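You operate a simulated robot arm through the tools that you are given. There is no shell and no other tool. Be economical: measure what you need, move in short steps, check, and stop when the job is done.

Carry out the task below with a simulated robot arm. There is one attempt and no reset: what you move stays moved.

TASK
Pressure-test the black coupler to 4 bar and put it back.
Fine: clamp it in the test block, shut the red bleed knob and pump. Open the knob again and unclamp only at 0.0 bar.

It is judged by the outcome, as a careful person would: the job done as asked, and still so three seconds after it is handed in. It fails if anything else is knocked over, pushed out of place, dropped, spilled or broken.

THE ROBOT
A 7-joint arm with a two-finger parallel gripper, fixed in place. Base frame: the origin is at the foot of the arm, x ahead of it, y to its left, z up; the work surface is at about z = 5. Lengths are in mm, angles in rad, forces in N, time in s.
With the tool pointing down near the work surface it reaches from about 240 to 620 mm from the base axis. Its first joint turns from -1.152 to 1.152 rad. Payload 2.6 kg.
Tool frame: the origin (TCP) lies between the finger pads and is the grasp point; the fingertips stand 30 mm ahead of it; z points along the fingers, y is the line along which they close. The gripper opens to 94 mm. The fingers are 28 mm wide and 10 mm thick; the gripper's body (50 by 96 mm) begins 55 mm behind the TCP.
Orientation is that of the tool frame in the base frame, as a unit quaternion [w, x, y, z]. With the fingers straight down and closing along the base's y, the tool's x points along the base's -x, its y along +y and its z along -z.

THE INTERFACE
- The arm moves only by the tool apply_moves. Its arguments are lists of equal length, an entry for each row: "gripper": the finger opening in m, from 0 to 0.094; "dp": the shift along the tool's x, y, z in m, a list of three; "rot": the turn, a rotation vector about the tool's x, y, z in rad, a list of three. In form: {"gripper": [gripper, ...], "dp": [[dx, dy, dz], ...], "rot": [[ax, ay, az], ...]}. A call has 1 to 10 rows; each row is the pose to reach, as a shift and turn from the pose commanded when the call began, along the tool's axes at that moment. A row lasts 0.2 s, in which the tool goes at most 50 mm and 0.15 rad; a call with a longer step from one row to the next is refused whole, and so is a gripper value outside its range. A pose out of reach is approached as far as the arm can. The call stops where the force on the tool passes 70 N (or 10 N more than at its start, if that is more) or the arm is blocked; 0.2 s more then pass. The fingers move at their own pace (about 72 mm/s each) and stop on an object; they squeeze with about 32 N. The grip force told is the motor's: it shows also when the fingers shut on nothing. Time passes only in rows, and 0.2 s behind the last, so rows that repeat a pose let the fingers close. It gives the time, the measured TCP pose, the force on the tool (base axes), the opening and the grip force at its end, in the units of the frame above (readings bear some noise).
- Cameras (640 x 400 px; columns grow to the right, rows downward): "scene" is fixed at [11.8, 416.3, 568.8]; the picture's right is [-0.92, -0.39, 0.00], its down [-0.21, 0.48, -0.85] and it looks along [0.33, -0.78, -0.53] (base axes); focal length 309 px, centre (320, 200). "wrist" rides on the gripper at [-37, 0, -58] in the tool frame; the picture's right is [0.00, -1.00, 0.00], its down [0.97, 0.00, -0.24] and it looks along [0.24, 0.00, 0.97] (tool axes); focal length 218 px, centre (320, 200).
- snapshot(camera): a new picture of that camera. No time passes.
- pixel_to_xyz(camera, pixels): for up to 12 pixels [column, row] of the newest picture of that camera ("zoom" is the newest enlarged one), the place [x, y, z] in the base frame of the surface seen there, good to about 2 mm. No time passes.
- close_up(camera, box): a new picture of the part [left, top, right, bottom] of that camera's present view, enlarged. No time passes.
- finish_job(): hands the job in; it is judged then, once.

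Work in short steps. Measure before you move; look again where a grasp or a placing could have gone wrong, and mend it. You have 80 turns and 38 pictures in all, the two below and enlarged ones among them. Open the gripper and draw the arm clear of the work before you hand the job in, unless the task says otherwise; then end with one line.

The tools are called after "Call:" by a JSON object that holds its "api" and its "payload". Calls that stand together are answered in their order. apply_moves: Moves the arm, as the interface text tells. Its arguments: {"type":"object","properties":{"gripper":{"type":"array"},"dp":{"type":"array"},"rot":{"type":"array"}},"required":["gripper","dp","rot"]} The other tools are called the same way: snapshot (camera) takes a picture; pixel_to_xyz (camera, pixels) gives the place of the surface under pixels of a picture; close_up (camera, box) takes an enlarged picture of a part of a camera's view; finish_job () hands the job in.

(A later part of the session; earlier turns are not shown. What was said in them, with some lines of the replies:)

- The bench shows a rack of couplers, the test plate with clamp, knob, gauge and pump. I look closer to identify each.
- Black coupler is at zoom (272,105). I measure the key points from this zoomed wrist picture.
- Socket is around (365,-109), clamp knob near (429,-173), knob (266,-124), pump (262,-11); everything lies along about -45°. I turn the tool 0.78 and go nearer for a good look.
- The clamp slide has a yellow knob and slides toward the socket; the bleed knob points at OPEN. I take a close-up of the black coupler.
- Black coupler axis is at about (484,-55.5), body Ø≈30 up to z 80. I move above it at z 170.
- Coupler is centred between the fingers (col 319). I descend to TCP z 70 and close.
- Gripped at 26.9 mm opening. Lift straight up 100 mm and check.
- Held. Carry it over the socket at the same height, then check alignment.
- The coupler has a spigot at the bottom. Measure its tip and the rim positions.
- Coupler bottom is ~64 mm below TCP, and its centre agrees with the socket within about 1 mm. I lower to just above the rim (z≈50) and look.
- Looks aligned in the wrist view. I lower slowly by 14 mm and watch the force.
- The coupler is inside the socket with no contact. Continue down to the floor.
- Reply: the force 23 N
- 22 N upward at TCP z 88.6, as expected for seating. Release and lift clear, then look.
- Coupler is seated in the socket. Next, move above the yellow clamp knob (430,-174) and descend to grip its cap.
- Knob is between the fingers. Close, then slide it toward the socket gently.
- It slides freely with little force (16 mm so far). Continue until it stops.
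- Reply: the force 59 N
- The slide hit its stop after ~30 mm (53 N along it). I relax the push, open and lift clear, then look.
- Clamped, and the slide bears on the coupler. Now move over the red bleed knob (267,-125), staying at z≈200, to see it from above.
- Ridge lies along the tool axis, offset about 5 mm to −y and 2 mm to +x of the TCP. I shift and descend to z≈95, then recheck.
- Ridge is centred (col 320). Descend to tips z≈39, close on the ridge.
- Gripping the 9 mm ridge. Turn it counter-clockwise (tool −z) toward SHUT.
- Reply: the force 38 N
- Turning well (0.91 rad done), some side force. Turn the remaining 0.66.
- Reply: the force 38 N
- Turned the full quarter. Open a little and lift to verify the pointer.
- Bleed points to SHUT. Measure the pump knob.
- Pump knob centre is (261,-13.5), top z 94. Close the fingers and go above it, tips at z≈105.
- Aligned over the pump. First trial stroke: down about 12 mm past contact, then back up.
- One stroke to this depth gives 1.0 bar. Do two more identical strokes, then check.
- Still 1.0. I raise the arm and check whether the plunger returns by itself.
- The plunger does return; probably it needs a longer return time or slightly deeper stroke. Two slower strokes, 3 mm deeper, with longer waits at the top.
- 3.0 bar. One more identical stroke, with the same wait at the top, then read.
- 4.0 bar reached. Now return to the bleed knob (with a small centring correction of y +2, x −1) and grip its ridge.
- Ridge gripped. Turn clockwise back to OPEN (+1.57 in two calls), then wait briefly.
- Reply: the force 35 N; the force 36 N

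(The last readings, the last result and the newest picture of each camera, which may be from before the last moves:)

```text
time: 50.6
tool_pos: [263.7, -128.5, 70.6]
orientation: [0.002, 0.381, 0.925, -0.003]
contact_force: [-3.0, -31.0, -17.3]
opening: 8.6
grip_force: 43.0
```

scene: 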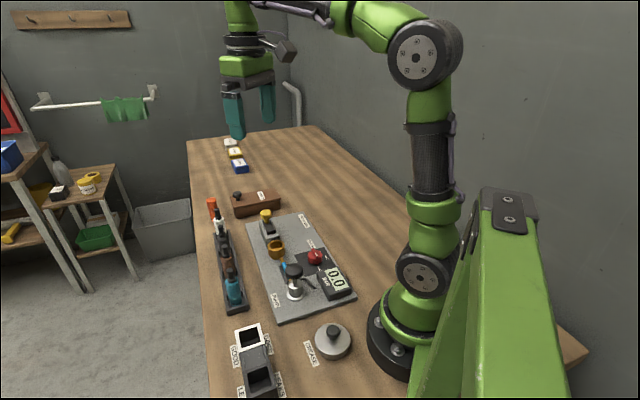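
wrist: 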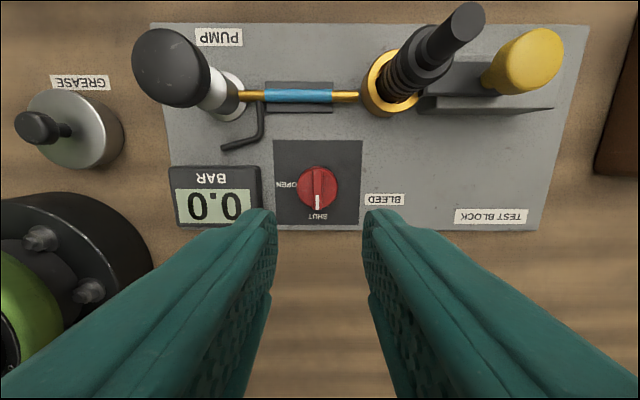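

Release the ridge, lift, and travel back to above the clamp knob, then check gauge and pointer.

Call:
{"api": "apply_moves", "payload": {"gripper": [0.035, 0.035, 0.035, 0.06, 0.06, 0.06, 0.06, 0.06, 0.06, 0.06], "dp": [[0, 0, 0], [0, 0, 0], [0, 0, -0.04], [0, 0, -0.08], [0, 0, -0.129], [-0.03, 0.02, -0.129], [-0.06, 0.042, -0.129], [-0.09, 0.063, -0.129], [-0.12, 0.0835, -0.129], [-0.12, 0.0835, -0.129]], "rot": [[0, 0, 0], [0, 0, 0], [0, 0, 0], [0, 0, 0], [0, 0, 0], [0, 0, 0], [0, 0, 0], [0, 0, 0], [0, 0, 0], [0, 0, 0]]}}

Call:
{"api": "close_up", "payload": {"camera": "scene", "box": [230, 190, 370, 310]}}

```text
time: 52.8
tool_pos: [406.9, -152.5, 200.3]
orientation: [0.0, 0.381, 0.924, 0.001]
contact_force: [-1.0, -0.5, 0.8]
opening: 60.2
grip_force: 0.3
```

```text
3.33 times, centred on (300, 250) of scene
```

zoom: 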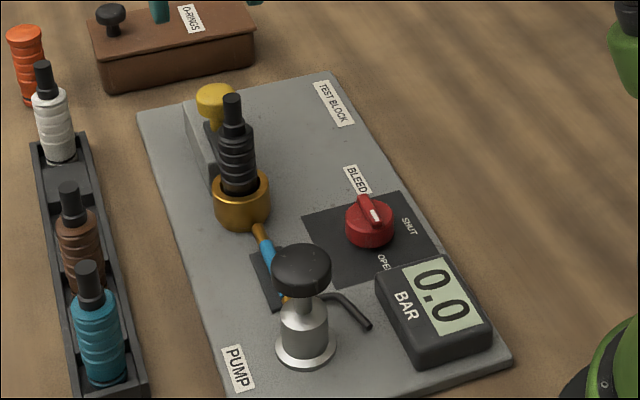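

0.0 bar with bleed OPEN. Descend to the clamp knob, grip and slide back 31.5 mm to where it was.

Call:
{"api": "apply_moves", "payload": {"gripper": [0.06, 0.06, 0.06, 0.06, 0.01, 0.01, 0.01], "dp": [[0, 0, 0.04], [0, 0, 0.08], [0, 0, 0.11], [0, 0, 0.11], [0, 0, 0.11], [0, 0, 0.11], [0, 0, 0.11]], "rot": [[0, 0, 0], [0, 0, 0], [0, 0, 0], [0, 0, 0], [0, 0, 0], [0, 0, 0], [0, 0, 0]]}}

Call:
{"api": "apply_moves", "payload": {"gripper": [0.01, 0.01, 0.01, 0.01, 0.01, 0.01, 0.01, 0.01], "dp": [[-0.004, 0, 0], [-0.009, 0, 0], [-0.014, 0, 0], [-0.019, 0, 0], [-0.024, 0, 0], [-0.028, 0, 0], [-0.0315, 0, 0], [-0.0315, 0, 0]], "rot": [[0, 0, 0], [0, 0, 0], [0, 0, 0], [0, 0, 0], [0, 0, 0], [0, 0, 0], [0, 0, 0], [0, 0, 0]]}}

```text
time: 54.4
tool_pos: [406.9, -151.6, 88.6]
orientation: [0.0, 0.38, 0.925, 0.0]
contact_force: [0.8, 0.0, -5.3]
opening: 31.8
grip_force: 45.0
```

```text
time: 56.2
tool_pos: [428.8, -174.0, 88.5]
orientation: [-0.001, 0.382, 0.924, 0.002]
contact_force: [-20.4, 5.1, 10.8]
opening: 31.9
grip_force: 44.9
```

Clamp slide is fully back. Release, lift, and move over the coupler.

Call:
{"api": "apply_moves", "payload": {"gripper": [0.01, 0.06, 0.06, 0.06, 0.06, 0.06, 0.06, 0.06, 0.06, 0.06], "dp": [[0.001, 0, 0], [0.001, 0, 0], [0.001, 0, 0], [0.001, 0, -0.03], [0.001, 0, -0.07], [0.001, 0, -0.11], [0.03, 0, -0.11], [0.065, 0, -0.11], [0.0917, 0, -0.11], [0.0917, 0, -0.11]], "rot": [[0, 0, 0], [0, 0, 0], [0, 0, 0], [0, 0, 0], [0, 0, 0], [0, 0, 0], [0, 0, 0], [0, 0, 0], [0, 0, 0], [0, 0, 0]]}}

Call:
{"api": "snapshot", "payload": {"camera": "wrist"}}

```text
time: 58.4
tool_pos: [364.7, -108.6, 199.0]
orientation: [0.0, 0.38, 0.925, 0.0]
contact_force: [0.0, -0.6, 0.3]
opening: 59.9
grip_force: 0.0
```

```text
2 pictures are left
```

wrist: 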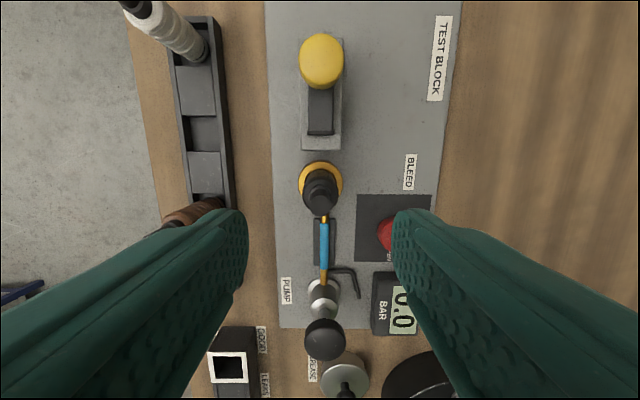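

Clamp is retracted and the coupler is unchanged. I also measure the empty rack pocket at (203,133) in this picture.

Call:
{"api": "pixel_to_xyz", "payload": {"camera": "wrist", "pixels": [[203, 133], [203, 112], [205, 155], [188, 133], [219, 133], [186, 133], [228, 133]]}}

Call:
{"api": "apply_moves", "payload": {"gripper": [0.06, 0.06, 0.06, 0.06, 0.02, 0.02, 0.02], "dp": [[0, 0, 0.04], [0, 0, 0.08], [0, 0, 0.11], [0, 0, 0.11], [0, 0, 0.11], [0, 0, 0.11], [0, 0, 0.11]], "rot": [[0, 0, 0], [0, 0, 0], [0, 0, 0], [0, 0, 0], [0, 0, 0], [0, 0, 0], [0, 0, 0]]}}

```text
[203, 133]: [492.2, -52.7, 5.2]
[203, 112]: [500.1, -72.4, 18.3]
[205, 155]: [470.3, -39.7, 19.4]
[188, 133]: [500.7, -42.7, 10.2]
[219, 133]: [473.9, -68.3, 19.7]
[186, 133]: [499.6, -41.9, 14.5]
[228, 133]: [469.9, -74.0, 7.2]
```

```text
time: 60.0
tool_pos: [363.5, -108.4, 90.2]
orientation: [0.0, 0.381, 0.925, 0.0]
contact_force: [0.0, 0.1, -0.3]
opening: 26.5
grip_force: 31.7
```

Gripped again at 26.5 mm. Lift straight out, and carry back above the rack pocket.

Call:
{"api": "apply_moves", "payload": {"gripper": [0.02, 0.02, 0.02, 0.02, 0.02, 0.02, 0.02, 0.02, 0.02, 0.02], "dp": [[0, 0, -0.012], [0, 0, -0.03], [0, 0, -0.06], [0, 0, -0.085], [-0.01, 0.025, -0.085], [-0.02, 0.055, -0.085], [-0.032, 0.085, -0.085], [-0.042, 0.11, -0.085], [-0.0468, 0.1224, -0.085], [-0.0468, 0.1224, -0.085]], "rot": [[0, 0, 0], [0, 0, 0], [0, 0, 0], [0, 0, 0], [0, 0, 0], [0, 0, 0], [0, 0, 0], [0, 0, 0], [0, 0, 0], [0, 0, 0]]}}

Call:
{"api": "apply_moves", "payload": {"gripper": [0.02, 0.02, 0.02, 0.02, 0.02], "dp": [[0, 0, 0.025], [0, 0, 0.05], [0, 0, 0.07], [0, 0, 0.075], [0, 0, 0.075]], "rot": [[0, 0, 0], [0, 0, 0], [0, 0, 0], [0, 0, 0], [0, 0, 0]]}}

Call:
{"api": "close_up", "payload": {"camera": "wrist", "box": [250, 130, 390, 230]}}

```text
time: 62.2
tool_pos: [484.1, -55.8, 173.3]
orientation: [0.001, 0.381, 0.925, 0.002]
contact_force: [-0.7, 0.0, -0.4]
opening: 26.8
grip_force: 32.1
```

```text
time: 63.4
tool_pos: [483.7, -54.3, 97.6]
orientation: [0.0, 0.381, 0.925, 0.0]
contact_force: [0.0, -0.3, -0.7]
opening: 26.6
grip_force: 32.0
```

```text
4.00 times, centred on (320, 180) of wrist
```

zoom: 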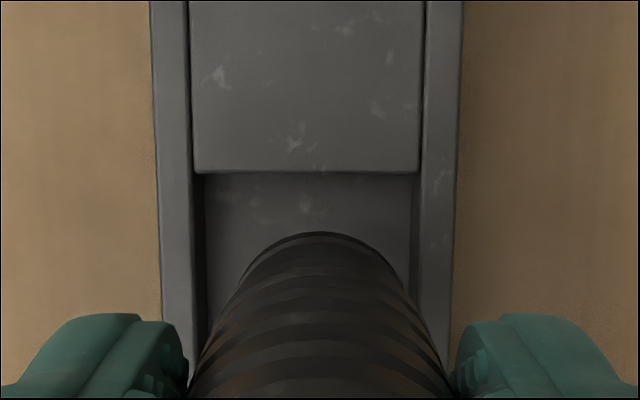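

The pocket centre is about 1 mm to the left (+y). Shift 1 mm and lower slowly into the pocket.

Call:
{"api": "apply_moves", "payload": {"gripper": [0.02, 0.02, 0.02, 0.02, 0.02, 0.02, 0.02], "dp": [[0, 0.001, 0.003], [0, 0.001, 0.009], [0, 0.001, 0.015], [0, 0.001, 0.02], [0, 0.001, 0.024], [0, 0.001, 0.026], [0, 0.001, 0.026]], "rot": [[0, 0, 0], [0, 0, 0], [0, 0, 0], [0, 0, 0], [0, 0, 0], [0, 0, 0], [0, 0, 0]]}}

```text
time: 65.0
tool_pos: [486.1, -54.9, 75.8]
orientation: [0.003, 0.381, 0.925, 0.001]
contact_force: [-6.8, 0.2, 25.2]
opening: 26.6
grip_force: 31.8
```

25 N upward at z 75.8, about 4 mm higher than expected, so it may be on an edge. I measure the pocket from the last close-up.

Call:
{"api": "pixel_to_xyz", "payload": {"camera": "zoom", "pixels": [[310, 165], [310, 185], [310, 215], [180, 250], [198, 250], [215, 250], [405, 250], [418, 250], [440, 250], [320, 238], [255, 270], [385, 270]]}}

Call:
{"api": "apply_moves", "payload": {"gripper": [0.02], "dp": [[0, 0, -0.004]], "rot": [[0, 0, 0]]}}

```text
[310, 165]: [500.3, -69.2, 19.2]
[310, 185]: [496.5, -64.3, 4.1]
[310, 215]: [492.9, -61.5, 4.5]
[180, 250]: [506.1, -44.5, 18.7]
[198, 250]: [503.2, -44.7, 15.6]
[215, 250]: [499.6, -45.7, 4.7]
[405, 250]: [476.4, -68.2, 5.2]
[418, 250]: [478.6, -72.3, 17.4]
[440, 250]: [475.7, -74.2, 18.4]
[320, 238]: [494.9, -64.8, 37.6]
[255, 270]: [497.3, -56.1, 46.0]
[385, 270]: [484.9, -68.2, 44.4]
```

```text
time: 65.4
tool_pos: [482.6, -54.1, 75.0]
orientation: [-0.003, 0.381, 0.925, -0.001]
contact_force: [0.2, -0.4, -0.8]
opening: 26.7
grip_force: 32.2
```

No load at z≈75. I shift a further 1.5 mm toward the pocket centre and try again to feel the contact height.

Call:
{"api": "apply_moves", "payload": {"gripper": [0.02, 0.02, 0.02, 0.02, 0.02], "dp": [[0, 0.0015, -0.003], [0, 0.0015, -0.003], [0, 0.0015, 0], [0, 0.0015, 0.002], [0, 0.0015, 0.002]], "rot": [[0, 0, 0], [0, 0, 0], [0, 0, 0], [0, 0, 0], [0, 0, 0]]}}

Call:
{"api": "apply_moves", "payload": {"gripper": [0.02, 0.02], "dp": [[0, 0, 0.002], [0, 0, 0.002]], "rot": [[0, 0, 0], [0, 0, 0]]}}

```text
time: 66.6
tool_pos: [485.2, -53.4, 75.3]
orientation: [0.001, 0.381, 0.925, 0.001]
contact_force: [0.6, 0.4, 1.6]
opening: 26.6
grip_force: 31.9
```

```text
time: 67.2
tool_pos: [486.7, -53.0, 75.2]
orientation: [0.002, 0.382, 0.924, 0.002]
contact_force: [-4.2, 0.2, 19.1]
opening: 26.8
grip_force: 31.8
```

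Contact height repeats at z≈75 at different lateral positions, so the coupler stands on the pocket floor (well inside the 37 mm pocket), just gripped a bit higher. I relieve the load, release gently and rise.

Call:
{"api": "apply_moves", "payload": {"gripper": [0.02, 0.03, 0.034, 0.04, 0.06, 0.06], "dp": [[0, 0, -0.0015], [0, 0, -0.0015], [0, 0, -0.0015], [0, 0, -0.0015], [0, 0, -0.0015], [0, 0, -0.0015]], "rot": [[0, 0, 0], [0, 0, 0], [0, 0, 0], [0, 0, 0], [0, 0, 0], [0, 0, 0]]}}

Call:
{"api": "apply_moves", "payload": {"gripper": [0.06, 0.06, 0.06, 0.06, 0.06, 0.06], "dp": [[0, 0, -0.02], [0, 0, -0.05], [0, 0, -0.09], [0, 0, -0.13], [0, 0, -0.17], [0, 0, -0.17]], "rot": [[0, 0, 0], [0, 0, 0], [0, 0, 0], [0, 0, 0], [0, 0, 0], [0, 0, 0]]}}

Call:
{"api": "apply_moves", "payload": {"gripper": [0.06, 0.06, 0.06, 0.06], "dp": [[0.0, -0.03, 0], [0, -0.06, 0], [0, -0.08, 0], [0, -0.08, 0]], "rot": [[0, 0, 0], [0, 0, 0], [0, 0, 0], [0, 0, 0]]}}

Call:
{"api": "close_up", "payload": {"camera": "scene", "box": [190, 190, 360, 310]}}

```text
time: 68.6
tool_pos: [485.7, -54.2, 74.7]
orientation: [0.001, 0.381, 0.924, 0.0]
contact_force: [0.1, 0.0, -0.2]
opening: 60.1
grip_force: 0.1
```

```text
time: 70.0
tool_pos: [485.7, -54.3, 245.3]
orientation: [0.001, 0.382, 0.924, 0.0]
contact_force: [0.3, 1.6, 0.0]
opening: 60.0
grip_force: 0.0
```

```text
time: 71.0
tool_pos: [429.7, -110.4, 245.1]
orientation: [0.0, 0.381, 0.925, 0.001]
contact_force: [-1.4, -0.4, 0.0]
opening: 60.0
grip_force: 0.0
```

```text
3.33 times, centred on (275, 250) of scene
```

zoom: 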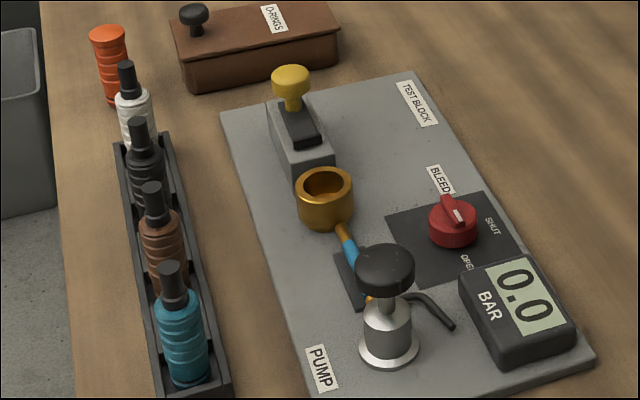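

The black coupler is upright in its place. I check its top height.

Call:
{"api": "pixel_to_xyz", "payload": {"camera": "zoom", "pixels": [[137, 122], [127, 66], [152, 188], [168, 268]]}}

```text
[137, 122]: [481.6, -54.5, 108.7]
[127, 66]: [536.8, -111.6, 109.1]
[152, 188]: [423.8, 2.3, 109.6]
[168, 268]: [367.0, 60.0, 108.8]
```

Its top is at z 108.7, the same as at the start and level with the others, so it is fully seated. The gauge reads 0.0, the bleed is open, the clamp is back and the arm is clear.

Call:
{"api": "finish_job", "payload": {}}

```text
The job is handed in.
```

The black coupler was pressure-tested to 4.0 bar, bled to 0.0 bar before unclamping, and put back fully seated in its rack slot.
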